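You operate a simulated robot arm through the tools that you are given. There is no shell and no other tool. Be economical: measure what you need, move in short steps, check, and stop when the job is done.

Carry out the task below with a simulated robot arm. There is one attempt and no reset: what you move stays moved.

JOB
Clamp the toe piece, wipe its top clean with the damp pad, then free it.
Fine: clamp first, then damp the pad on the sponge; pad back in the tray, lid shut; the toe piece stays in the jig. What is to be rubbed or washed off counts as gone when no trace of it is left.

Only the result counts: the job must be done as asked and must still hold three seconds after the hand-in. Knocking over, shifting, dropping, spilling or breaking anything else fails it. A push-on lid holds only when it is set on centred and level and pressed home; a screw cap is set on level and turned clockwise until tight.

ROBOT AND FRAMES
A 7-joint arm with a two-finger parallel gripper on a trunk, on a base that drives. Base frame: it is fixed to the floor where the robot stands at the start and does not move with it; the origin is under the middle of the robot, x ahead of it, y to its left, z up; the surface under the hand at the start is at about z = 950. Readings come in mm, rad, newtons and seconds.
With the tool pointing down near the work surface it reaches from about 500 to 940 mm from the robot's upright axis, wherever it stands. Its first joint turns from -2.897 to 2.897 rad. Places, roughly: cleaning tray lid [700, -100, 1000]; inside of the teal cleaning tray [600, -100, 1000]; nest of the blue test jig [900, 0, 1000]; red toe piece [-3000, 2000, 750]; teal cleaning tray (17x10x5 cm) [700, -100, 1000]; white toe piece [-3000, 2000, 750]; yellow toe piece [-3000, 2000, 750]. Payload 3.91 kg.
The tool frame sits at the grasp point between the pads (the TCP): z along the fingers, y along the line on which they close. The tips reach 30 mm beyond it. The gripper opens to 110 mm. The fingers are 20 mm wide and 10 mm thick; the gripper's body (48 by 112 mm) begins 55 mm behind the TCP.
Orientation is that of the tool frame in the base frame, as a unit quaternion [x, y, z, w]. With the fingers straight down and closing along the base's y, the tool's x points along the base's -x, its y along +y and its z along -z.

CONTROLS
- The arm moves only by the tool drive_tool. Its argument "plan" is a list that holds one entry, the list of rows, each a list of 7 numbers: the shift along the tool's x, y, z in mm, then the turn, a rotation vector about the tool's x, y, z in rad, then the closure, from 0 (fully open) to 1 (shut). In form: [[[tx, ty, tz, ax, ay, az, hand], ...]]. A call has 1 to 12 rows; each row is the pose to reach, as a shift and turn from the pose commanded when the call began, along the tool's axes at that moment. Each row takes 0.2 s and may step no farther than 50 mm and 0.15 rad from the row before; otherwise, or with a gripper value out of range, the whole call is refused. A pose out of reach is approached as far as the arm can. The call stops where the force on the tool passes 40 N (or 10 N more than at its start, if that is more) or the arm is blocked; 0.2 s more then pass. The fingers move at their own pace (about 72 mm/s each) and stop on an object; they squeeze with about 28 N. The grip force told is the motor's: it shows also when the fingers shut on nothing. Time passes only in rows, and 0.2 s behind the last, so rows that repeat a pose let the fingers close. It gives the time, the measured TCP pose, the force on the tool (base axes), the opening and the grip force at its end, in the units of the frame above (readings bear some noise), with the torque about the TCP (base axes, N m) and any sound that the robot's microphone picked up.
- Cameras (640 x 400 px; columns grow to the right, rows downward): "scene" is now at [256.8, -8.7, 1441]; the picture's right is [-0.08, -1.00, 0.00], its down [-0.56, 0.05, -0.83] and it looks along [0.82, -0.07, -0.56] (base axes); focal length 277 px, centre (320, 200). "wrist" rides on the gripper at [72, 17, -103] in the tool frame; the picture's right is [-0.23, 0.97, 0.00], its down [-0.76, -0.18, -0.62] and it looks along [-0.61, -0.14, 0.78] (tool axes); focal length 222 px, centre (320, 200). There is no depth. A picture from a camera that has moved, and an enlarged one, comes with that camera's place and axes in the base frame and with its lens.
- camera(camera): a new picture of that camera. It takes no simulated time.
- raise_lower(by): slides the trunk up (or, below 0, down) by that many mm; the arm and the scene camera ride with it, the base frame stays. It gives what a move gives, with no picture.
- base_move(legs): drives the robot by 1 to 6 legs, each [ahead, left, turn to the left] in mm, mm and rad, along the robot's own axes; the way and the turn of a leg run together, so that a leg with both is an arc; at most 1500 mm and 3.142 rad a leg. The arm and the cameras ride along, it lands a little off, and it stops where it bumps. It gives what a move gives.
- head_to(pan, tilt): turns the head with the scene camera to pan (to the left, within 1.501 rad either way) and tilt (down, from -0.506 to 1.204), counted from straight ahead of the robot. It gives what a move gives.
- inspect(camera, box): a new picture of the part [left, top, right, bottom] of that camera's present view, enlarged. It takes no simulated time.
- hand_in(): hands the job in; it is judged then, once.

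Work in short steps. Places have to be worked out from the pictures, the camera data and where the tool is seen: move nearer, look again, correct. Check each grasp and each placing, and mend what went wrong. You have 120 turns and 78 pictures in all, those below and enlarged ones among them. Open the gripper and draw the arm clear of the work before you hand the job in, unless the task says otherwise; then end with one line.

The tools are called after "Request:" by a JSON object that holds its "method" and its "body". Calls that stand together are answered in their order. drive_tool: Moves the arm, as the interface text tells. Its arguments: {"type":"object","properties":{"plan":{"type":"array"}},"required":["plan"]} The other tools are called the same way: raise_lower (by) slides the trunk up or down; base_move (legs) drives the base; head_to (pan, tilt) turns the head that bears the scene camera; camera (camera) takes a picture; inspect (camera, box) takes an enlarged picture of a part of a camera's view; hand_in () hands the job in.

At the start:

```text
time_s: 0.0
tool_pos: [547.1, -92.4, 1231.2]
tcp_rot: [0.001, 1.0, 0.0, 0.0]
contact_force: [0.6, -0.2, 0.1]
moment: [0.0, 0.01, 0.02]
gripper_width: 109.9
grasp_force: 0.2
trunk travel left (down, up): [-625.0, 57.0]
robot x, y, heading: [-1.7, -0.3, -0.0]
head pan, tilt: [-0.086, 0.595]
```

scene: 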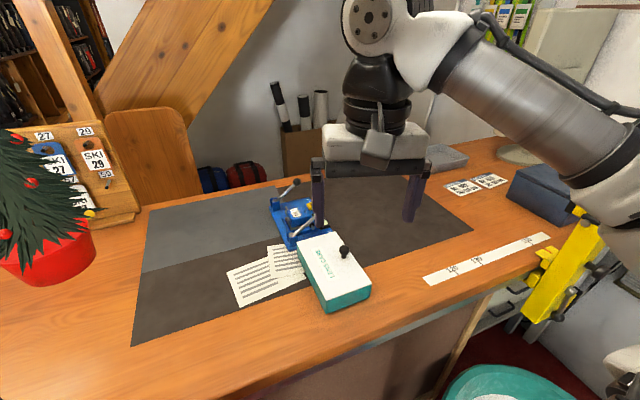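
wrist: 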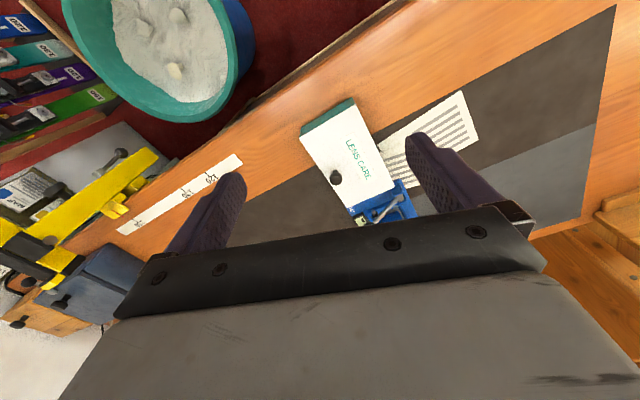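

The tray with its lid and the blue jig are ahead on the bench. I'll look closer at the jig and the printed sheets.

Request:
{"method": "inspect", "body": {"camera": "scene", "box": [220, 160, 380, 320]}}

Request:
{"method": "inspect", "body": {"camera": "wrist", "box": [290, 80, 490, 230]}}

```text
2.50 times, centred on (300, 240) of scene
camera zoom: at [256.8, -8.7, 1441.0], right [-0.08, -1.0, 0.0], down [-0.56, 0.05, -0.83], along [0.82, -0.07, -0.56], focal length 692 px, centre (370, 100)
```

zoom: 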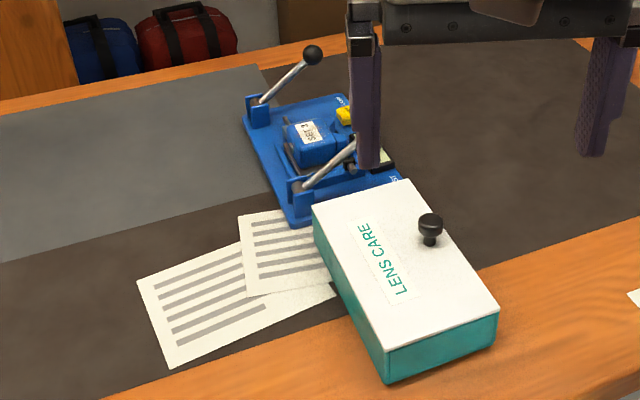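

```text
2.67 times, centred on (390, 155) of wrist
camera zoom: at [476.6, -75.2, 1334.7], right [0.23, 0.97, 0.0], down [0.76, -0.18, 0.62], along [0.61, -0.14, -0.78], focal length 592 px, centre (133, 320)
```

zoom: 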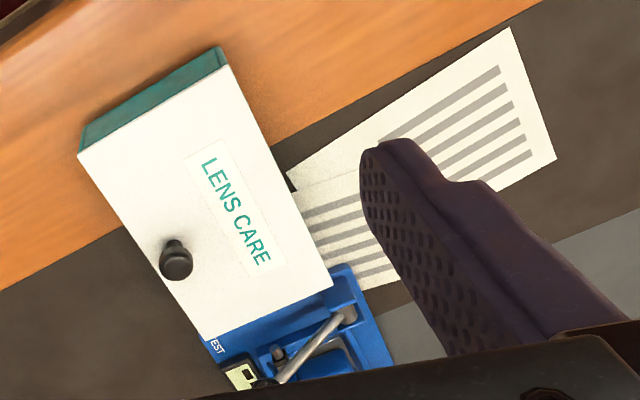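

The gripper hides the jig, so I move the hand toward it for a view from above with the wrist camera.

Request:
{"method": "drive_tool", "body": {"plan": [[[-30, 25, 0, 0, 0, 0, 0], [-60, 50, 0, 0, 0, 0, 0], [-90, 75, 0, 0, 0, 0, 0], [-120, 100, 0, 0, 0, 0, 0], [-130, 120, 0, 0, 0, 0, 0]]]}}

Request:
{"method": "camera", "body": {"camera": "wrist"}}

Request:
{"method": "head_to", "body": {"pan": 1.4, "tilt": 0.4}}

Request:
{"method": "camera", "body": {"camera": "scene"}}

```text
time_s: 1.2
tool_pos: [677.7, 29.6, 1230.4]
tcp_rot: [0.001, 1.0, 0.0, -0.001]
contact_force: [0.2, -1.3, -0.4]
moment: [-0.04, 0.02, 0.04]
gripper_width: 109.8
grasp_force: 0.0
trunk travel left (down, up): [-625.0, 57.0]
robot x, y, heading: [-1.0, 2.8, -0.002]
head pan, tilt: [-0.086, 0.595]
```

```text
73 pictures are left
camera wrist: at [606.5, 45.9, 1334.1], right [0.23, 0.97, 0.0], down [0.76, -0.18, 0.62], along [0.61, -0.14, -0.78], focal length 222 px, centre (320, 200)
```

wrist: 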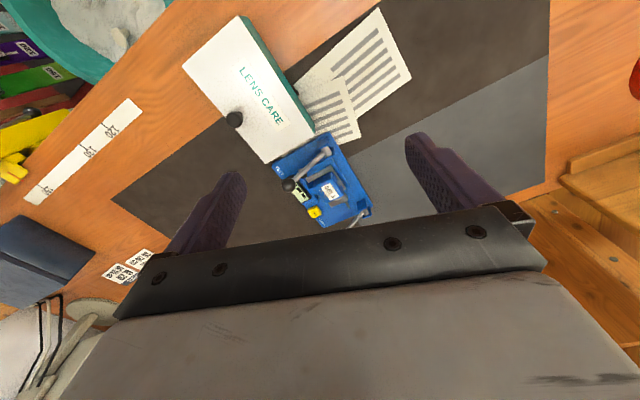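

```text
time_s: 2.8
tool_pos: [678.0, 28.2, 1230.7]
tcp_rot: [0.0, 1.0, 0.0, 0.0]
contact_force: [-0.7, -0.6, -0.4]
moment: [-0.01, -0.02, 0.01]
gripper_width: 109.9
grasp_force: 0.1
trunk travel left (down, up): [-625.0, 57.0]
robot x, y, heading: [0.1, -2.7, -0.001]
head pan, tilt: [1.4, 0.4]
```

```text
72 pictures are left
camera scene: at [184.4, 90.1, 1458.8], right [0.99, -0.17, 0.0], down [-0.07, -0.38, -0.92], along [0.16, 0.91, -0.39], focal length 277 px, centre (320, 200)
```

scene: 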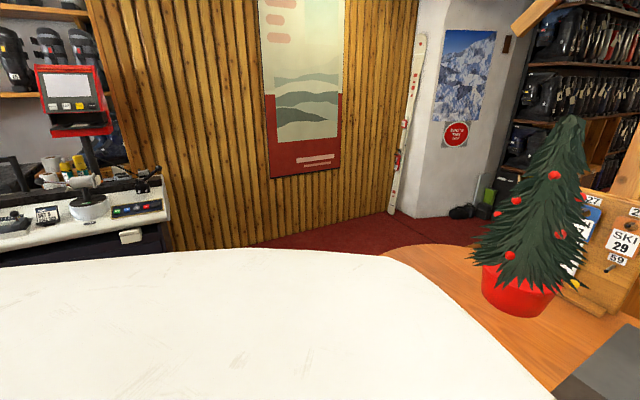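

The jig is near pixel (325,190). I'll enlarge it.

Request:
{"method": "inspect", "body": {"camera": "wrist", "box": [260, 130, 390, 230]}}

Request:
{"method": "head_to", "body": {"pan": -0.05, "tilt": 0.65}}

Request:
{"method": "inspect", "body": {"camera": "scene", "box": [200, 120, 360, 220]}}

```text
4.00 times, centred on (325, 180) of wrist
camera zoom: at [606.1, 45.1, 1334.2], right [0.23, 0.97, 0.0], down [0.76, -0.18, 0.62], along [0.61, -0.14, -0.78], focal length 888 px, centre (300, 280)
```

zoom: 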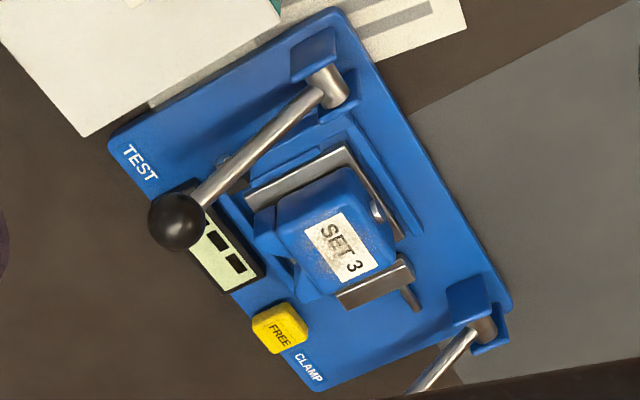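

```text
time_s: 4.4
tool_pos: [677.6, 27.7, 1230.6]
tcp_rot: [0.0, 1.0, -0.001, 0.0]
contact_force: [0.4, -0.2, 0.6]
moment: [-0.01, -0.04, -0.01]
gripper_width: 110.0
grasp_force: 0.1
trunk travel left (down, up): [-625.0, 57.0]
robot x, y, heading: [-1.0, 2.9, 0.001]
head pan, tilt: [-0.051, 0.649]
```

```text
4.00 times, centred on (280, 170) of scene
camera zoom: at [255.3, -5.5, 1436.3], right [-0.05, -1.0, 0.0], down [-0.6, 0.03, -0.8], along [0.8, -0.04, -0.6], focal length 1108 px, centre (480, 320)
```

zoom: 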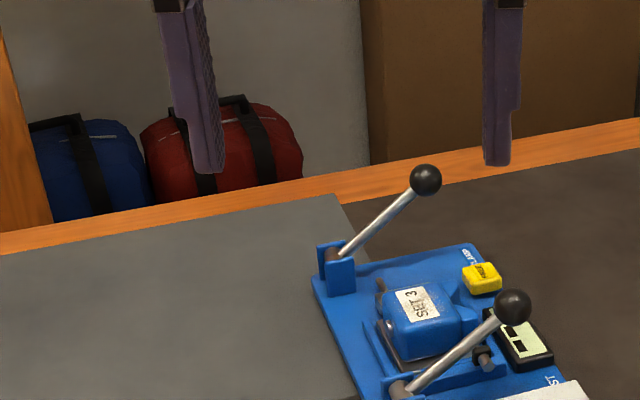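

A blue toe piece ("SET 3") is in the jig. The CLAMP lever's ball is at about (948,-1,1042), the TEST lever's ball at (794,-50,1042) and the FREE button at (908,-37,985). The clamp ball is too far for good reach, so I drive a little nearer and look again.

Request:
{"method": "base_move", "body": {"legs": [[90, 0, 0]]}}

Request:
{"method": "camera", "body": {"camera": "wrist"}}

Request:
{"method": "camera", "body": {"camera": "scene"}}

```text
time_s: 5.5
tool_pos: [766.1, 29.2, 1230.8]
tcp_rot: [0.001, 1.0, 0.001, 0.001]
contact_force: [-0.1, 0.5, 0.4]
moment: [0.0, 0.0, -0.03]
gripper_width: 110.0
grasp_force: 0.0
trunk travel left (down, up): [-625.0, 57.0]
robot x, y, heading: [89.8, 0.4, 0.001]
head pan, tilt: [-0.051, 0.649]
```

```text
69 pictures are left
camera wrist: at [694.5, 45.8, 1333.6], right [0.23, 0.97, 0.0], down [0.76, -0.18, 0.62], along [0.61, -0.14, -0.78], focal length 222 px, centre (320, 200)
```

wrist: 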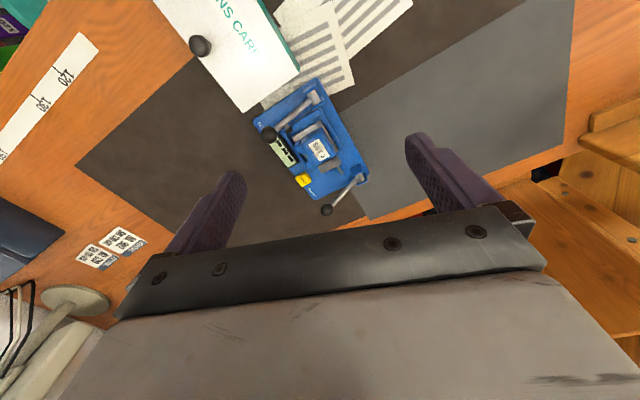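

```text
68 pictures are left
camera scene: at [343.7, -5.3, 1436.0], right [-0.05, -1.0, 0.0], down [-0.6, 0.03, -0.8], along [0.79, -0.04, -0.61], focal length 277 px, centre (320, 200)
```

scene: 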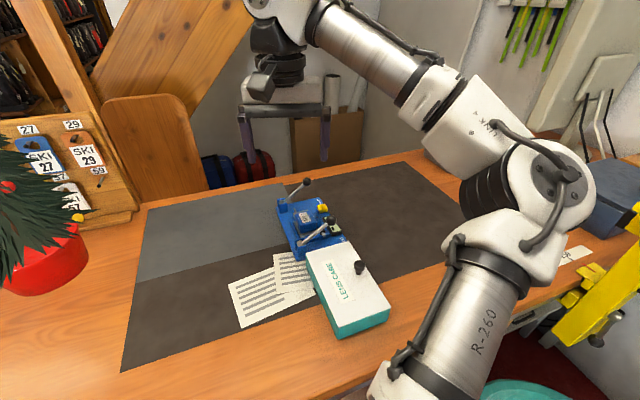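

The ball is confirmed at about (947,0,1042). I zoom in on the jig and tray for detail.

Request:
{"method": "inspect", "body": {"camera": "wrist", "box": [240, 70, 400, 220]}}

Request:
{"method": "inspect", "body": {"camera": "scene", "box": [260, 170, 420, 350]}}

```text
2.67 times, centred on (320, 145) of wrist
camera zoom: at [694.5, 45.8, 1333.6], right [0.23, 0.97, 0.0], down [0.76, -0.18, 0.62], along [0.61, -0.14, -0.78], focal length 592 px, centre (320, 347)
```

zoom: 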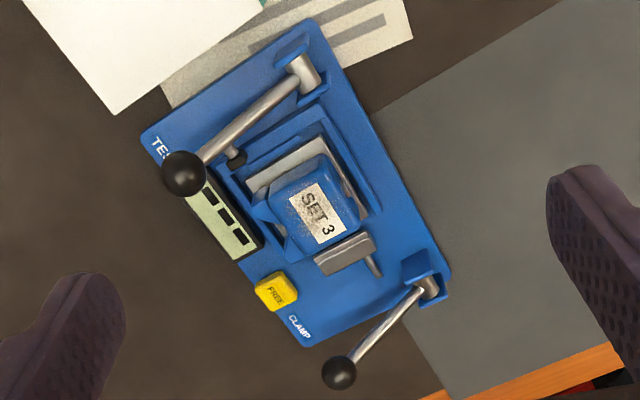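

```text
2.22 times, centred on (340, 260) of scene
camera zoom: at [343.7, -5.3, 1436.0], right [-0.05, -1.0, 0.0], down [-0.6, 0.03, -0.8], along [0.79, -0.04, -0.61], focal length 616 px, centre (276, 67)
```

zoom: 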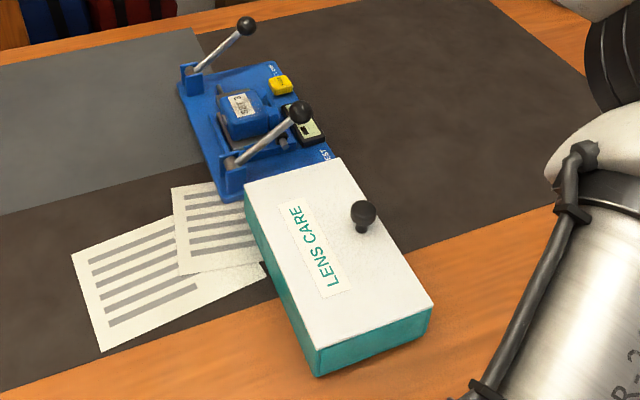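

Clear view: both levers stand up. I close the fingers and move above the CLAMP lever's ball.

Request:
{"method": "drive_tool", "body": {"plan": [[[-45, -8, 0, 0, 0, 0, 1], [-90, -16, 0, 0, 0, 0, 1], [-135, -24, 0, 0, 0, 0, 1], [-182, -31, 0, 0, 0, 0, 1], [-182, -31, 45, 0, 0, 0, 1], [-182, -31, 90, 0, 0, 0, 1], [-182, -31, 125, 0, 0, 0, 1], [-182, -31, 125, 0, 0, 0, 1]]]}}

Request:
{"method": "inspect", "body": {"camera": "scene", "box": [220, 140, 380, 240]}}

Request:
{"method": "camera", "body": {"camera": "wrist"}}

```text
time_s: 7.2
tool_pos: [947.6, -0.8, 1103.9]
tcp_rot: [0.0, 1.0, 0.0, 0.001]
contact_force: [-0.6, 0.0, 0.8]
moment: [0.04, 0.03, 0.01]
gripper_width: 0.0
grasp_force: 28.0
trunk travel left (down, up): [-625.0, 57.0]
robot x, y, heading: [87.3, 2.6, 0.003]
head pan, tilt: [-0.051, 0.649]
```

```text
4.00 times, centred on (300, 190) of scene
camera zoom: at [342.3, -5.2, 1436.4], right [-0.05, -1.0, 0.0], down [-0.6, 0.03, -0.8], along [0.8, -0.04, -0.6], focal length 1108 px, centre (400, 240)
```

zoom: 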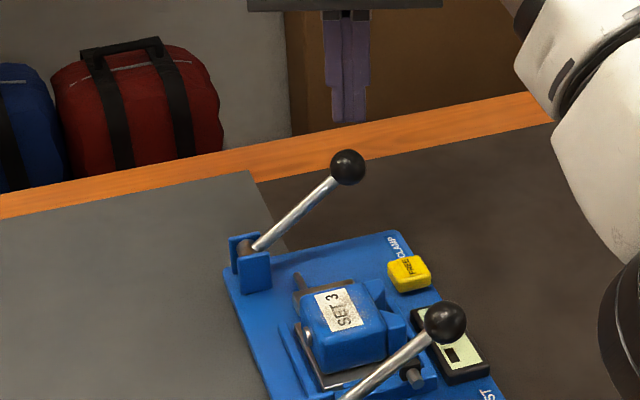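

```text
64 pictures are left
camera wrist: at [874.5, 14.6, 1207.8], right [0.23, 0.97, 0.0], down [0.76, -0.18, 0.62], along [0.61, -0.14, -0.78], focal length 222 px, centre (320, 200)
```

wrist: 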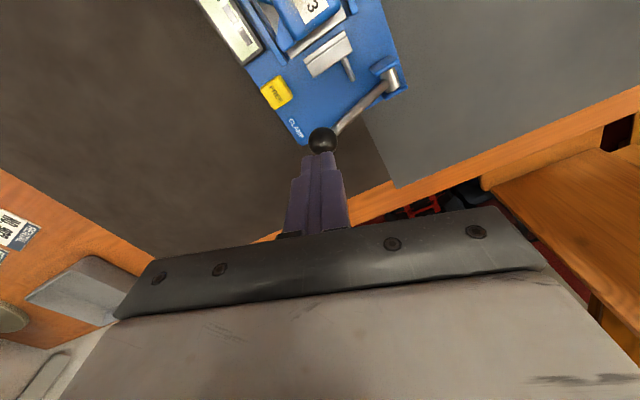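

The fingertips are centred above the ball with about 20 mm to spare. I push down along the lever's arc.

Request:
{"method": "drive_tool", "body": {"plan": [[[0, -1, 20, 0, 0, 0, 1], [-1, -4, 27, 0, 0, 0, 1], [-2, -8, 35, 0, 0, 0, 1], [-3, -11, 44, 0, 0, 0, 1], [-4, -14, 54, 0, 0, 0, 1], [-4, -15, 63, 0, 0, 0, 1], [-4, -16, 72, 0, 0, 0, 1], [-4, -16, 78, 0, 0, 0, 1]]]}}

Request:
{"method": "inspect", "body": {"camera": "scene", "box": [220, 140, 380, 240]}}

```text
time_s: 9.1
tool_pos: [951.2, -17.0, 1030.5]
tcp_rot: [-0.001, 1.0, 0.0, 0.002]
contact_force: [2.8, 0.5, 10.5]
moment: [0.06, -0.1, -0.06]
gripper_width: 0.1
grasp_force: 28.0
trunk travel left (down, up): [-625.0, 57.0]
robot x, y, heading: [85.5, -1.5, 0.002]
head pan, tilt: [-0.051, 0.649]
```

```text
4.00 times, centred on (300, 190) of scene
camera zoom: at [341.7, -5.1, 1436.7], right [-0.05, -1.0, 0.0], down [-0.6, 0.03, -0.8], along [0.8, -0.04, -0.6], focal length 1108 px, centre (400, 240)
```

zoom: 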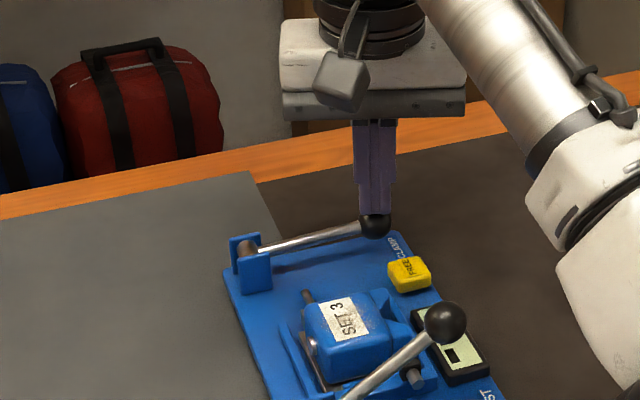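

The lever follows at about 10 N, with no click yet. I press further.

Request:
{"method": "drive_tool", "body": {"plan": [[[0, 0, 5, 0, 0, 0, 1], [0, 0, 10, 0, 0, 0, 1], [0, 0, 15, 0, 0, 0, 1], [0, 0, 20, 0, 0, 0, 1]]]}}

Request:
{"method": "inspect", "body": {"camera": "scene", "box": [220, 140, 380, 240]}}

```text
time_s: 9.6
tool_pos: [950.7, -18.3, 1029.4]
tcp_rot: [-0.001, 1.0, 0.001, 0.009]
contact_force: [-4.7, 0.1, 17.4]
moment: [0.01, 0.11, 0.07]
gripper_width: 0.0
grasp_force: 27.9
trunk travel left (down, up): [-625.0, 57.0]
robot x, y, heading: [85.3, -0.5, -0.0]
head pan, tilt: [-0.051, 0.649]
stopped in row 2: the force on the tool passed its limit at 45 N (the readings are from after the stop); the commanded pose is now the measured one
```

```text
4.00 times, centred on (300, 190) of scene
camera zoom: at [340.6, -5.3, 1436.7], right [-0.05, -1.0, 0.0], down [-0.6, 0.03, -0.8], along [0.8, -0.04, -0.6], focal length 1108 px, centre (400, 240)
```

zoom: 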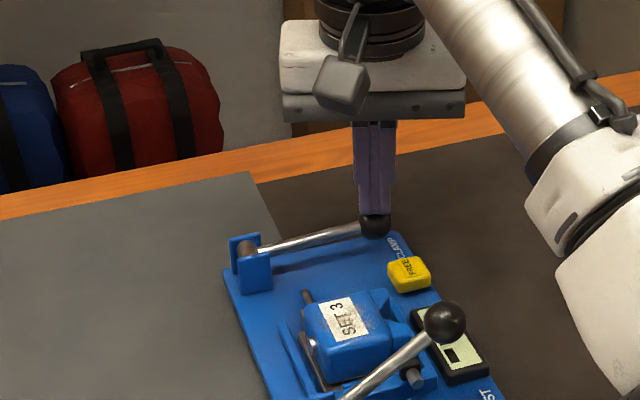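

The lever hit its end stop at 45 N. I lift off and see whether it stays down and the jaw has closed.

Request:
{"method": "drive_tool", "body": {"plan": [[[0, 0, -40, 0, 0, 0, 1], [0, 0, -80, 0, 0, 0, 1], [40, 0, -120, 0, 0, 0, 1], [80, 20, -150, 0, 0, 0, 1], [120, 30, -160, 0, 0, 0, 1], [160, 30, -160, 0, 0, 0, 0], [160, 30, -160, 0, 0, 0, 0]]]}}

Request:
{"method": "inspect", "body": {"camera": "scene", "box": [220, 140, 380, 240]}}

Request:
{"method": "inspect", "body": {"camera": "wrist", "box": [220, 30, 420, 230]}}

```text
refused: row 3 steps farther than a row can; nothing moved
```

```text
4.00 times, centred on (300, 190) of scene
camera zoom: at [340.6, -5.3, 1436.7], right [-0.05, -1.0, 0.0], down [-0.6, 0.03, -0.8], along [0.8, -0.04, -0.6], focal length 1108 px, centre (400, 240)
```

zoom: 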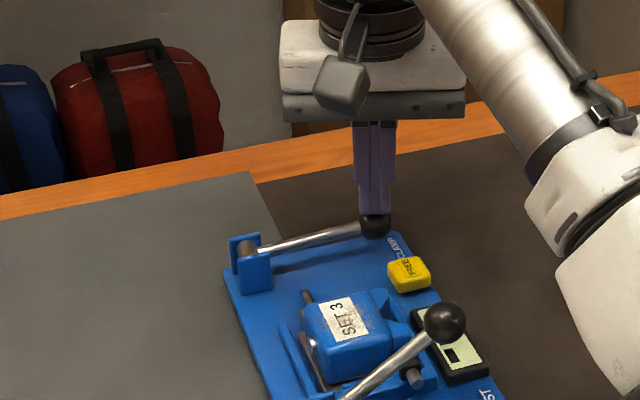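

```text
2.00 times, centred on (320, 130) of wrist
camera zoom: at [877.8, -1.0, 1132.1], right [0.23, 0.97, 0.01], down [0.75, -0.18, 0.64], along [0.62, -0.14, -0.77], focal length 444 px, centre (320, 340)
```

zoom: 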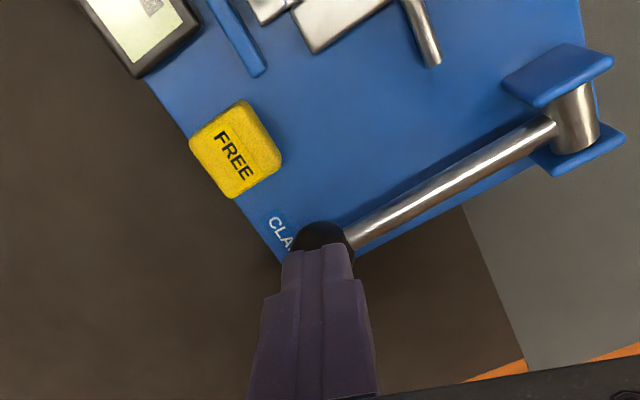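

A step was too long, so I repeat the retreat with shorter ones.

Request:
{"method": "drive_tool", "body": {"plan": [[[0, 0, -40, 0, 0, 0, 1], [0, 0, -80, 0, 0, 0, 1], [25, 0, -120, 0, 0, 0, 1], [60, 10, -150, 0, 0, 0, 1], [105, 20, -160, 0, 0, 0, 1], [150, 30, -160, 0, 0, 0, 0], [195, 30, -160, 0, 0, 0, 0]]]}}

Request:
{"method": "inspect", "body": {"camera": "scene", "box": [220, 140, 380, 240]}}

Request:
{"method": "inspect", "body": {"camera": "wrist", "box": [220, 30, 420, 230]}}

```text
time_s: 11.2
tool_pos: [752.1, 11.1, 1184.4]
tcp_rot: [0.0, 1.0, 0.002, 0.007]
contact_force: [-0.2, 0.6, 0.2]
moment: [-0.02, 0.02, 0.05]
gripper_width: 82.2
grasp_force: 0.0
trunk travel left (down, up): [-625.0, 57.0]
robot x, y, heading: [88.8, 1.1, 0.004]
head pan, tilt: [-0.051, 0.649]
```

```text
4.00 times, centred on (300, 190) of scene
camera zoom: at [342.1, -5.5, 1436.5], right [-0.05, -1.0, 0.0], down [-0.6, 0.03, -0.8], along [0.8, -0.04, -0.6], focal length 1108 px, centre (400, 240)
```

zoom: 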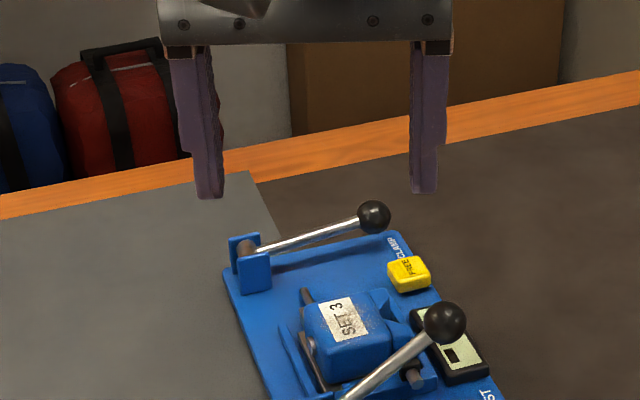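

```text
2.00 times, centred on (320, 130) of wrist
camera zoom: at [679.5, 28.7, 1286.5], right [0.23, 0.97, 0.0], down [0.75, -0.18, 0.63], along [0.62, -0.14, -0.77], focal length 444 px, centre (320, 340)
```

zoom: 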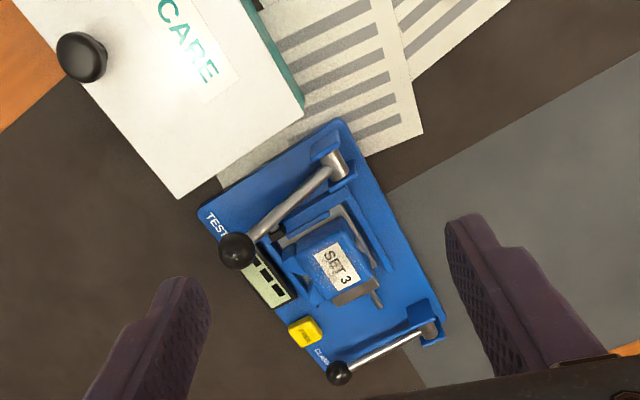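

The toe piece is clamped. Lid knob is at about (681,-96), nearer the -y long edge, so the lid may be hinged on the other edge; I'll look at that side.

Request:
{"method": "inspect", "body": {"camera": "scene", "box": [295, 240, 395, 345]}}

Request:
{"method": "camera", "body": {"camera": "wrist"}}

```text
3.81 times, centred on (345, 292) of scene
camera zoom: at [342.1, -5.5, 1436.5], right [-0.05, -1.0, 0.0], down [-0.6, 0.03, -0.8], along [0.8, -0.04, -0.6], focal length 1055 px, centre (225, -152)
```

zoom: 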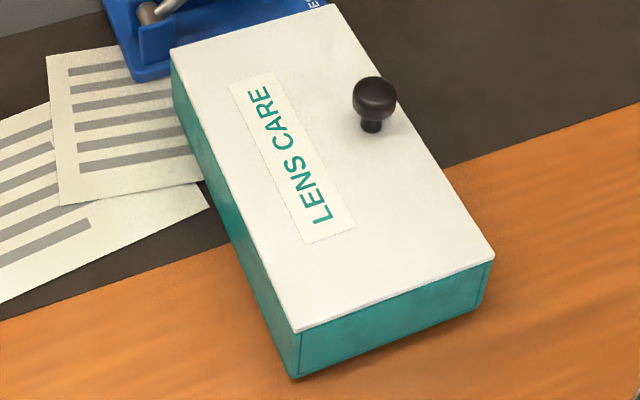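

```text
56 pictures are left
camera wrist: at [679.5, 28.7, 1286.5], right [0.23, 0.97, 0.0], down [0.75, -0.18, 0.63], along [0.62, -0.14, -0.77], focal length 222 px, centre (320, 200)
```

wrist: 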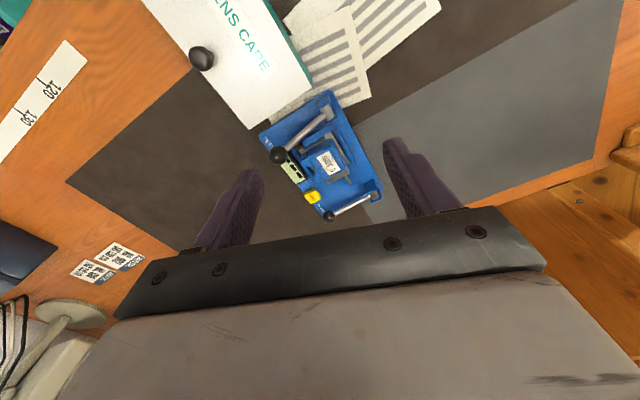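

Knob top is at about (683.7,-94,1029), cap about 20 mm wide. I move above it and turn the hand so the fingers close along the tray's long side.

Request:
{"method": "drive_tool", "body": {"plan": [[[8, -12, 0, 0, 0, 0.14, 0.5], [16, -24, 0, 0, 0, 0.28, 0.5], [24, -36, 0, 0, 0, 0.42, 0.5], [32, -48, 10, 0, 0, 0.56, 0.5], [40, -60, 20, 0, 0, 0.7, 0.5], [48, -72, 40, 0, 0, 0.84, 0.5], [56, -84, 60, 0, 0, 0.98, 0.5], [62, -95, 75, 0, 0, 1.12, 0.5], [68, -105, 84, 0, 0, 1.25, 0.5]]]}}

Request:
{"method": "camera", "body": {"camera": "wrist"}}

Request:
{"method": "inspect", "body": {"camera": "scene", "box": [280, 200, 420, 340]}}

```text
time_s: 13.2
tool_pos: [688.6, -93.2, 1098.2]
tcp_rot: [0.585, 0.811, 0.004, 0.005]
contact_force: [0.3, 0.7, 1.5]
moment: [0.04, 0.02, 0.03]
gripper_width: 55.0
grasp_force: 0.0
trunk travel left (down, up): [-625.0, 57.0]
robot x, y, heading: [86.7, -2.5, 0.004]
head pan, tilt: [-0.051, 0.649]
```

```text
55 pictures are left
camera wrist: at [681.8, -19.4, 1201.6], right [1.0, 0.09, 0.01], down [0.06, -0.78, 0.62], along [0.07, -0.62, -0.78], focal length 222 px, centre (320, 200)
```

wrist: 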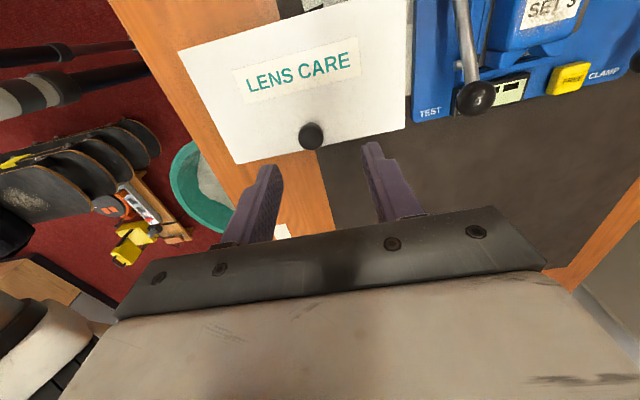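

```text
2.86 times, centred on (350, 270) of scene
camera zoom: at [342.7, -5.4, 1436.3], right [-0.05, -1.0, 0.0], down [-0.6, 0.03, -0.8], along [0.8, -0.04, -0.6], focal length 792 px, centre (234, 0)
```

zoom: 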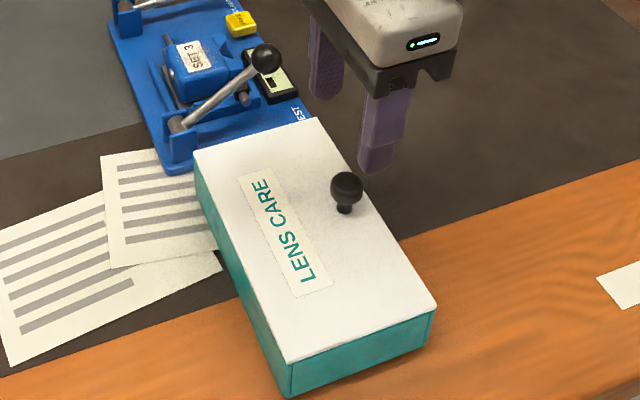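

The knob is at about (684.3,-94). I correct by 4 mm, come down so the tips sit just above the lid, and close on it.

Request:
{"method": "drive_tool", "body": {"plan": [[[0.6, -4.3, 20, 0, 0, 0, 0.5], [0.6, -4.3, 40, 0, 0, 0, 0.5], [0.6, -4.3, 56, 0, 0, 0, 0.5], [0.6, -4.3, 61, 0, 0, 0, 0.5], [0.6, -4.3, 61, 0, 0, 0, 1], [0.6, -4.3, 61, 0, 0, 0, 1], [0.6, -4.3, 61, 0, 0, 0, 1]]]}}

Request:
{"method": "camera", "body": {"camera": "wrist"}}

```text
time_s: 14.8
tool_pos: [684.0, -92.6, 1038.3]
tcp_rot: [0.585, 0.811, 0.004, 0.003]
contact_force: [-11.6, -4.7, 0.7]
moment: [-0.29, 0.01, 0.16]
gripper_width: 21.5
grasp_force: 28.1
trunk travel left (down, up): [-625.0, 57.0]
robot x, y, heading: [87.3, 0.7, -0.002]
head pan, tilt: [-0.051, 0.649]
```

```text
53 pictures are left
camera wrist: at [677.4, -19.8, 1140.9], right [1.0, 0.09, 0.01], down [0.06, -0.78, 0.62], along [0.07, -0.62, -0.78], focal length 222 px, centre (320, 200)
```

wrist: 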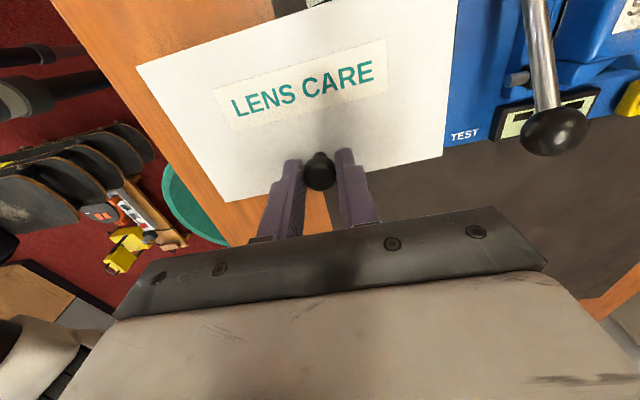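

Knob held (21.5 mm). I lift 12 mm and check whether the lid comes straight off or swings on a hinge.

Request:
{"method": "drive_tool", "body": {"plan": [[[0, -1, -3, 0, 0, 0, 1], [0, -1, -6, 0, 0, 0, 1], [0, -1, -9, 0, 0, 0, 1], [0, -1, -12, 0, 0, 0, 1]]]}}

Request:
{"method": "inspect", "body": {"camera": "scene", "box": [280, 200, 420, 340]}}

```text
time_s: 15.8
tool_pos: [685.4, -92.0, 1048.7]
tcp_rot: [0.585, 0.811, 0.003, 0.004]
contact_force: [-0.1, 0.2, -15.4]
moment: [-0.3, -0.12, -0.03]
gripper_width: 21.1
grasp_force: 27.6
trunk travel left (down, up): [-625.0, 57.0]
robot x, y, heading: [91.2, -1.3, -0.001]
head pan, tilt: [-0.051, 0.649]
```

```text
2.86 times, centred on (350, 270) of scene
camera zoom: at [344.0, -5.4, 1436.0], right [-0.05, -1.0, 0.0], down [-0.6, 0.03, -0.8], along [0.79, -0.04, -0.61], focal length 792 px, centre (234, 0)
```

zoom: 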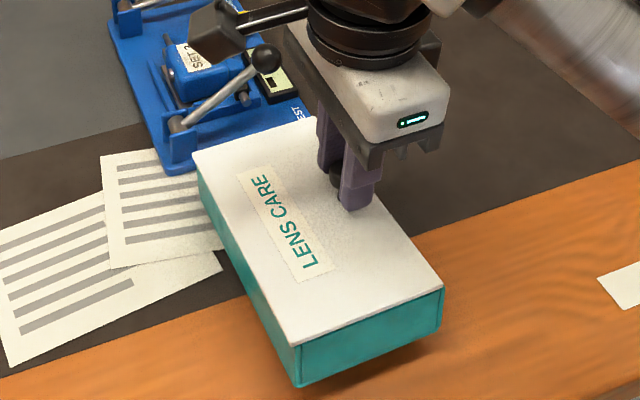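

The tray itself seems to tilt slightly at 15 N. I look closer before doing more.

Request:
{"method": "inspect", "body": {"camera": "scene", "box": [310, 260, 400, 340]}}

Request:
{"method": "camera", "body": {"camera": "wrist"}}

```text
5.00 times, centred on (355, 300) of scene
camera zoom: at [344.0, -5.4, 1436.0], right [-0.05, -1.0, 0.0], down [-0.6, 0.03, -0.8], along [0.79, -0.04, -0.61], focal length 1385 px, centre (145, -300)
```

zoom: 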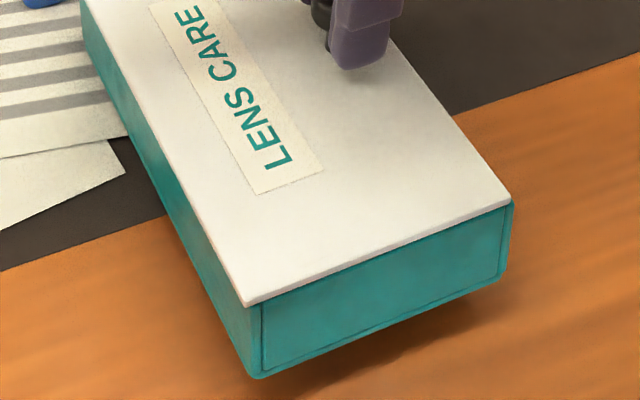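

```text
50 pictures are left
camera wrist: at [677.7, -19.7, 1151.9], right [1.0, 0.09, 0.01], down [0.07, -0.78, 0.62], along [0.07, -0.62, -0.78], focal length 222 px, centre (320, 200)
```

wrist: 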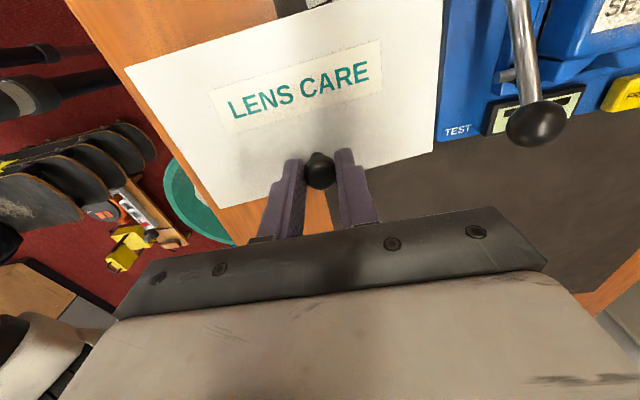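

I lower back to the starting height and compare force and picture to see what was actually lifted.

Request:
{"method": "drive_tool", "body": {"plan": [[[0, 0, 3, 0, 0, 0, 1], [0, 0, 6, 0, 0, 0, 1], [0, 0, 9, 0, 0, 0, 1], [0, 0, 10, 0, 0, 0, 1]]]}}

Request:
{"method": "inspect", "body": {"camera": "scene", "box": [310, 260, 400, 340]}}

```text
time_s: 16.8
tool_pos: [684.5, -94.0, 1039.9]
tcp_rot: [0.585, 0.811, 0.006, 0.004]
contact_force: [-0.9, -1.0, 1.8]
moment: [0.69, 0.29, -0.01]
gripper_width: 21.2
grasp_force: 28.1
trunk travel left (down, up): [-625.0, 57.0]
robot x, y, heading: [82.7, -1.4, -0.001]
head pan, tilt: [-0.051, 0.649]
```

```text
5.00 times, centred on (355, 300) of scene
camera zoom: at [342.6, -5.4, 1436.6], right [-0.05, -1.0, 0.0], down [-0.6, 0.03, -0.8], along [0.8, -0.04, -0.6], focal length 1385 px, centre (145, -300)
```

zoom: 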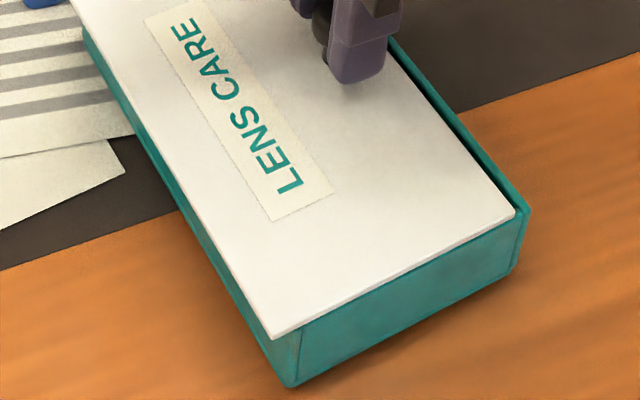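

The lid has now popped free: it sits askew on the rim and the tray is back on the bench. I lift the lid slowly.

Request:
{"method": "drive_tool", "body": {"plan": [[[0, 0, -5, 0, 0, 0, 1], [0, 0, -10, 0, 0, 0, 1], [0, 0, -16, 0, 0, 0, 1], [0, 0, -22, 0, 0, 0, 1]]]}}

Request:
{"method": "inspect", "body": {"camera": "scene", "box": [280, 200, 420, 340]}}

```text
time_s: 17.8
tool_pos: [684.9, -92.1, 1060.0]
tcp_rot: [0.584, 0.812, 0.004, 0.004]
contact_force: [-1.5, -0.3, -16.9]
moment: [-0.36, -0.09, -0.03]
gripper_width: 20.9
grasp_force: 28.0
trunk travel left (down, up): [-625.0, 57.0]
robot x, y, heading: [87.9, -0.4, 0.003]
head pan, tilt: [-0.051, 0.649]
```

```text
2.86 times, centred on (350, 270) of scene
camera zoom: at [344.0, -5.4, 1436.0], right [-0.05, -1.0, 0.0], down [-0.6, 0.03, -0.8], along [0.79, -0.04, -0.61], focal length 792 px, centre (234, 0)
```

zoom: 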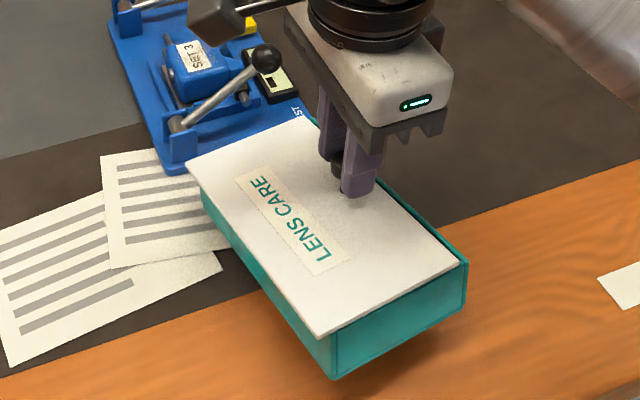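

The whole tray rose again (17 N), yet the lid slid toward +y over the low wall, so this is a sliding lid held in grooves. I set it down again and slide the lid toward +y.

Request:
{"method": "drive_tool", "body": {"plan": [[[0, 0, 6, 0, 0, 0, 1], [0, 0, 12, 0, 0, 0, 1], [0, 0, 17, 0, 0, 0, 1], [0, 0, 20, 0, 0, 0, 1], [0, 0, 22, 0, 0, 0, 1], [0, 0, 22, 0, 0, 0, 1]]]}}

Request:
{"method": "inspect", "body": {"camera": "scene", "box": [290, 220, 410, 340]}}

```text
time_s: 19.2
tool_pos: [683.5, -92.1, 1041.4]
tcp_rot: [0.584, 0.812, 0.005, 0.006]
contact_force: [5.8, 2.6, 26.3]
moment: [-0.02, -0.25, 0.08]
gripper_width: 21.7
grasp_force: 27.4
trunk travel left (down, up): [-625.0, 57.0]
robot x, y, heading: [84.7, 0.3, 0.005]
head pan, tilt: [-0.051, 0.649]
```

```text
3.33 times, centred on (350, 280) of scene
camera zoom: at [341.5, -4.6, 1436.8], right [-0.05, -1.0, 0.0], down [-0.6, 0.03, -0.8], along [0.8, -0.04, -0.6], focal length 923 px, centre (220, -67)
```

zoom: 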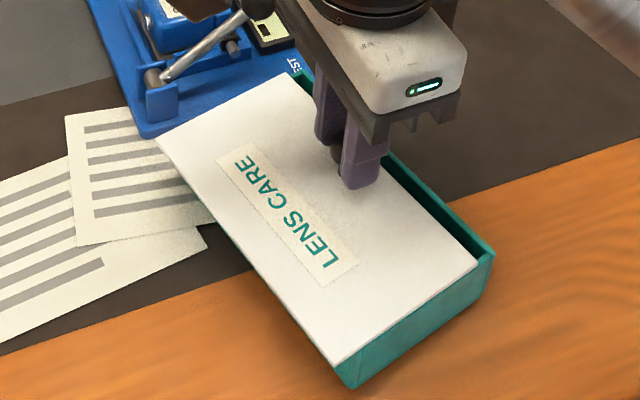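

The lid is part slid open. I ease the down force and slide it in the tool's +x direction (toward +y).

Request:
{"method": "drive_tool", "body": {"plan": [[[0, 0, -2, 0, 0, 0, 1], [6, 0, -2, 0, 0, 0, 1], [12, 0, -2, 0, 0, 0, 1], [18, 0, -2, 0, 0, 0, 1], [24, 0, -2, 0, 0, 0, 1]]]}}

Request:
{"method": "inspect", "body": {"camera": "scene", "box": [290, 220, 410, 340]}}

```text
time_s: 20.4
tool_pos: [674.6, -69.8, 1040.4]
tcp_rot: [0.584, 0.812, 0.004, 0.004]
contact_force: [-4.9, -2.8, -2.9]
moment: [-0.36, -0.01, -0.17]
gripper_width: 21.2
grasp_force: 28.2
trunk travel left (down, up): [-625.0, 57.0]
robot x, y, heading: [90.4, 0.9, 0.005]
head pan, tilt: [-0.051, 0.649]
```

```text
3.33 times, centred on (350, 280) of scene
camera zoom: at [342.6, -5.6, 1436.2], right [-0.05, -1.0, 0.0], down [-0.6, 0.03, -0.8], along [0.8, -0.04, -0.6], focal length 923 px, centre (220, -67)
```

zoom: 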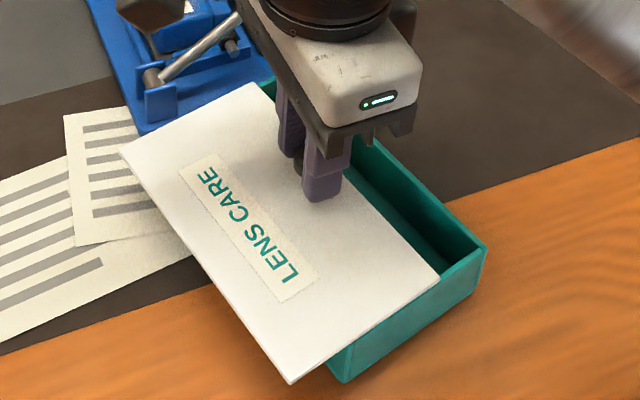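

The lid slides freely and the tray stays put. I try a small lift to see whether it is now free.

Request:
{"method": "drive_tool", "body": {"plan": [[[2, 0, -5, 0, 0, 0, 1], [4, 0, -10, 0, 0, 0, 1], [6, 0, -16, 0, 0, 0, 1]]]}}

Request:
{"method": "inspect", "body": {"camera": "scene", "box": [290, 220, 410, 340]}}

```text
time_s: 21.2
tool_pos: [676.3, -66.0, 1057.2]
tcp_rot: [0.585, 0.811, 0.004, 0.003]
contact_force: [-0.3, 0.4, -16.2]
moment: [0.09, -0.02, 0.07]
gripper_width: 21.0
grasp_force: 28.4
trunk travel left (down, up): [-625.0, 57.0]
robot x, y, heading: [91.2, 1.5, 0.002]
head pan, tilt: [-0.051, 0.649]
```

```text
3.33 times, centred on (350, 280) of scene
camera zoom: at [343.9, -5.4, 1436.0], right [-0.05, -1.0, 0.0], down [-0.6, 0.03, -0.8], along [0.8, -0.04, -0.61], focal length 923 px, centre (220, -67)
```

zoom: 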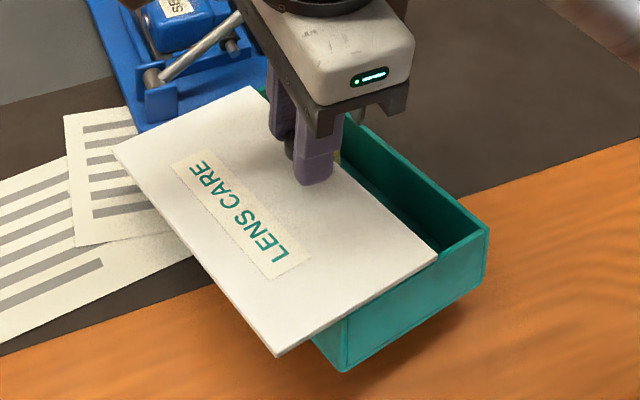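

It lifts with the tray again, so the lid really is captive in slide grooves. I set it down and slide it open further.

Request:
{"method": "drive_tool", "body": {"plan": [[[0, 0, 6, 0, 0, 0, 1], [0, 0, 12, 0, 0, 0, 1], [0, 0, 16, 0, 0, 0, 1], [6, 0, 17, 0, 0, 0, 1], [14, 0, 17, 0, 0, 0, 1], [22, 0, 17, 0, 0, 0, 1], [30, 0, 17, 0, 0, 0, 1], [38, 0, 17, 0, 0, 0, 1]]]}}

Request:
{"method": "inspect", "body": {"camera": "scene", "box": [270, 220, 410, 340]}}

```text
time_s: 23.0
tool_pos: [660.9, -30.4, 1041.5]
tcp_rot: [0.585, 0.811, 0.004, 0.004]
contact_force: [-12.4, -6.6, 19.4]
moment: [-0.43, 0.37, -0.12]
gripper_width: 21.5
grasp_force: 28.3
trunk travel left (down, up): [-625.0, 57.0]
robot x, y, heading: [86.7, -1.5, 0.004]
head pan, tilt: [-0.051, 0.649]
```

```text
3.33 times, centred on (340, 280) of scene
camera zoom: at [340.1, -5.7, 1436.9], right [-0.05, -1.0, 0.0], down [-0.6, 0.03, -0.8], along [0.8, -0.04, -0.6], focal length 923 px, centre (253, -67)
```

zoom: 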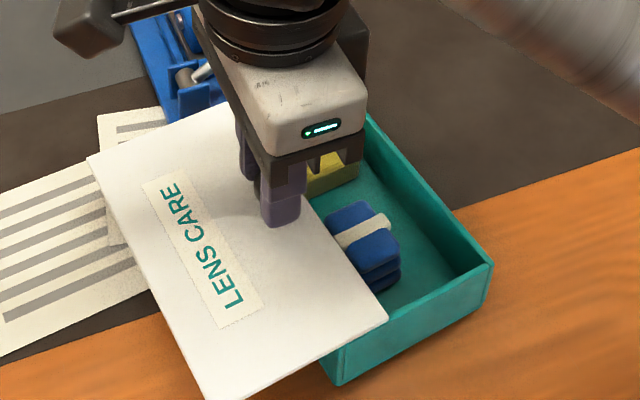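

The sponge and the blue pad with its strap are visible. I slide another 12 mm while easing the down force, then release.

Request:
{"method": "drive_tool", "body": {"plan": [[[0, 0, -2, 0, 0, 0, 1], [6, 0, -2, 0, 0, 0, 1], [12, 0, -2, 0, 0, 0, 1], [12, 0, -2, 0, 0, 0, 0.7], [12, 0, -2, 0, 0, 0, 0.7], [12, 0, -30, 0, 0, 0, 0.7], [12, 0, -70, 0, 0, 0, 0.7], [12, 0, -110, 0, 0, 0, 0.7]]]}}

Request:
{"method": "inspect", "body": {"camera": "scene", "box": [260, 220, 420, 340]}}

Request:
{"method": "camera", "body": {"camera": "wrist"}}

```text
time_s: 24.8
tool_pos: [659.2, -18.7, 1152.8]
tcp_rot: [0.585, 0.811, 0.004, 0.005]
contact_force: [-0.6, -0.7, 0.3]
moment: [-0.01, 0.0, 0.01]
gripper_width: 32.8
grasp_force: 0.1
trunk travel left (down, up): [-625.0, 57.0]
robot x, y, heading: [89.6, 0.3, -0.001]
head pan, tilt: [-0.051, 0.649]
```

```text
3.33 times, centred on (340, 280) of scene
camera zoom: at [342.3, -5.1, 1436.3], right [-0.05, -1.0, 0.0], down [-0.6, 0.03, -0.8], along [0.8, -0.04, -0.6], focal length 923 px, centre (253, -67)
```

zoom: 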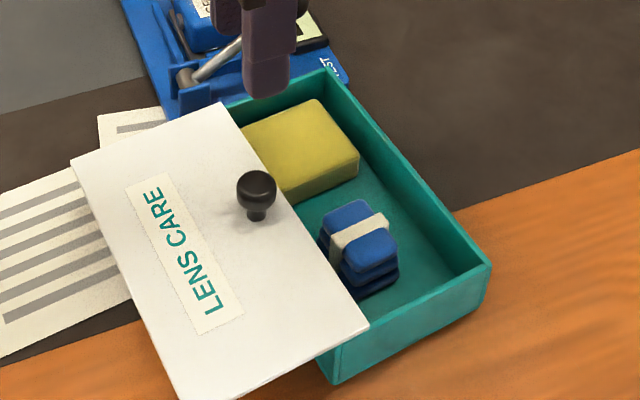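

```text
42 pictures are left
camera wrist: at [651.1, 56.5, 1254.7], right [1.0, 0.09, 0.01], down [0.06, -0.78, 0.62], along [0.07, -0.62, -0.78], focal length 222 px, centre (320, 200)
```

wrist: 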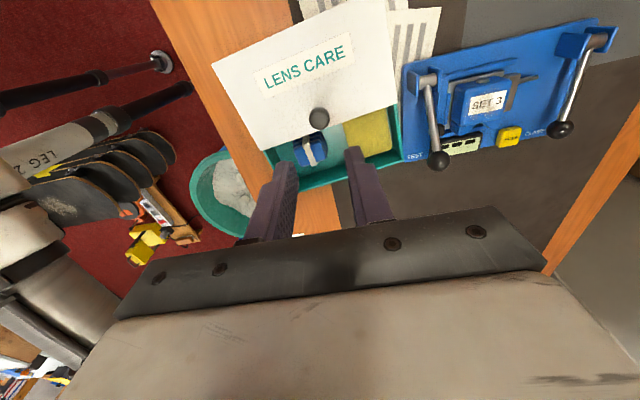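

The tray is open with the sponge at the far end and the pad in the middle. I move over the pad for a closer look.

Request:
{"method": "drive_tool", "body": {"plan": [[[-20, 5, 0, 0, 0, 0, 0.4], [-40, 10, 10, 0, 0, 0, 0.4], [-58, 12, 30, 0, 0, 0, 0.4], [-58, 12, 50, 0, 0, 0, 0.4]]]}}

Request:
{"method": "inspect", "body": {"camera": "wrist", "box": [220, 50, 460, 210]}}

Request:
{"method": "inspect", "body": {"camera": "scene", "box": [320, 240, 410, 330]}}

```text
time_s: 25.8
tool_pos: [687.6, -69.9, 1098.5]
tcp_rot: [0.585, 0.811, 0.005, 0.005]
contact_force: [0.0, 0.6, 0.0]
moment: [-0.01, 0.01, -0.02]
gripper_width: 65.8
grasp_force: 0.1
trunk travel left (down, up): [-625.0, 57.0]
robot x, y, heading: [86.2, -2.3, -0.001]
head pan, tilt: [-0.051, 0.649]
```

```text
2.50 times, centred on (340, 130) of wrist
camera zoom: at [680.9, 4.7, 1203.8], right [1.0, 0.09, 0.01], down [0.06, -0.78, 0.62], along [0.07, -0.62, -0.78], focal length 555 px, centre (270, 375)
```

zoom: 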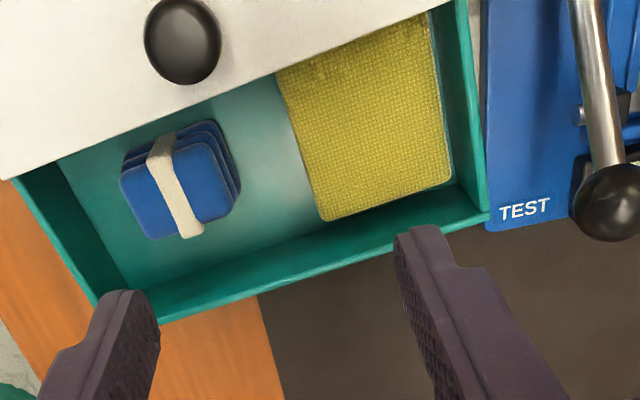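

```text
4.44 times, centred on (365, 285) of scene
camera zoom: at [343.0, -5.3, 1436.3], right [-0.05, -1.0, 0.0], down [-0.6, 0.03, -0.8], along [0.8, -0.04, -0.6], focal length 1231 px, centre (120, -178)
```

zoom: 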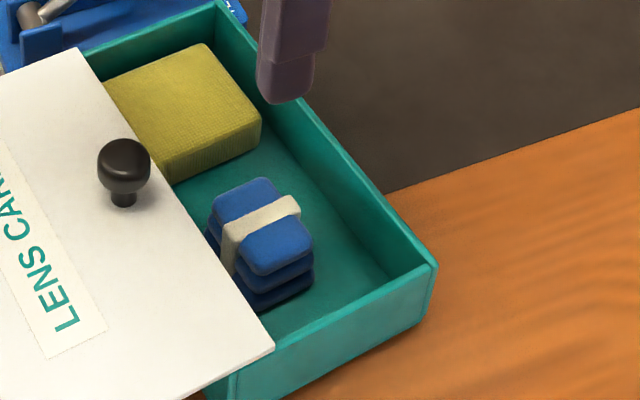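

Pad's top centre is about (656,-79,985), 33 mm square, and the sponge top about (724,-54,976). I line up over the pad (turned about 3° to match the tray) and check before descending.

Request:
{"method": "drive_tool", "body": {"plan": [[[0, -17, 0, 0, 0, -0.06, 0.48], [0.9, -33, 20, 0, 0, -0.06, 0.48], [0.9, -33, 50, 0, 0, -0.06, 0.48], [0.9, -33, 50, 0, 0, -0.06, 0.48]]]}}

Request:
{"method": "camera", "body": {"camera": "wrist"}}

Request:
{"method": "inspect", "body": {"camera": "scene", "box": [310, 230, 410, 330]}}

```text
time_s: 26.8
tool_pos: [656.6, -77.7, 1048.0]
tcp_rot: [0.56, 0.828, 0.003, 0.005]
contact_force: [0.4, -1.0, -0.5]
moment: [0.04, 0.0, 0.03]
gripper_width: 57.1
grasp_force: 0.0
trunk travel left (down, up): [-625.0, 57.0]
robot x, y, heading: [84.9, 2.5, -0.004]
head pan, tilt: [-0.051, 0.649]
```

```text
39 pictures are left
camera wrist: at [645.1, -5.6, 1151.7], right [0.99, 0.15, 0.01], down [0.11, -0.77, 0.62], along [0.1, -0.61, -0.78], focal length 222 px, centre (320, 200)
```

wrist: 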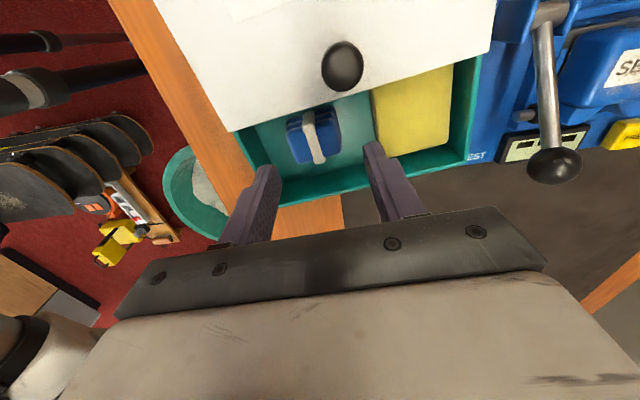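

```text
4.00 times, centred on (360, 280) of scene
camera zoom: at [342.7, -5.2, 1436.3], right [-0.05, -1.0, 0.0], down [-0.6, 0.03, -0.8], along [0.8, -0.04, -0.6], focal length 1108 px, centre (160, -120)
```

zoom: 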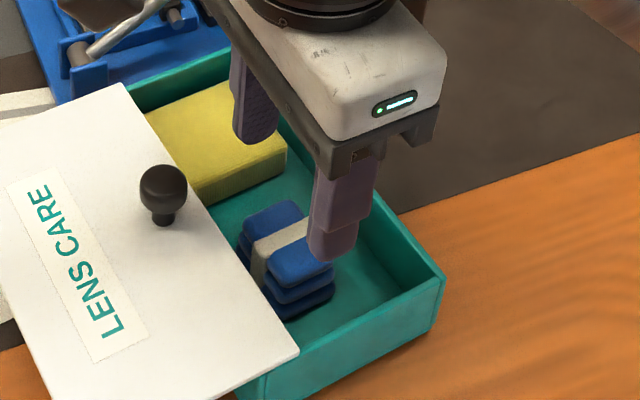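

The pad sits about 4 mm from the hand's axis each way; I correct, descend to TCP z≈998 and close on it.

Request:
{"method": "drive_tool", "body": {"plan": [[[4, -3, 15, 0, 0, 0, 0.48], [4, -3, 30, 0, 0, 0, 0.48], [4, -3, 42, 0, 0, 0, 0.48], [4, -3, 50, 0, 0, 0, 0.48], [4, -3, 50, 0, 0, 0, 1], [4, -3, 50, 0, 0, 0, 1], [4, -3, 50, 0, 0, 0, 1]]]}}

Request:
{"method": "camera", "body": {"camera": "wrist"}}

```text
time_s: 28.4
tool_pos: [652.2, -77.2, 999.7]
tcp_rot: [0.559, 0.829, 0.004, 0.006]
contact_force: [-0.8, 0.3, 0.7]
moment: [0.02, 0.01, 0.01]
gripper_width: 39.2
grasp_force: 28.0
trunk travel left (down, up): [-625.0, 57.0]
robot x, y, heading: [87.5, 2.3, -0.001]
head pan, tilt: [-0.051, 0.649]
```

```text
37 pictures are left
camera wrist: at [641.1, -3.6, 1103.2], right [0.99, 0.15, 0.01], down [0.11, -0.77, 0.62], along [0.1, -0.61, -0.78], focal length 222 px, centre (320, 200)
```

wrist: 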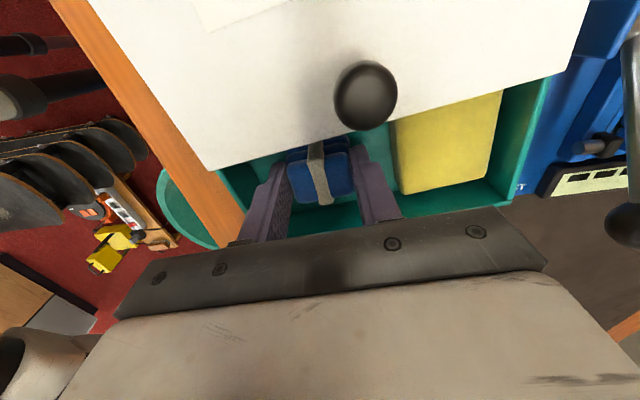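

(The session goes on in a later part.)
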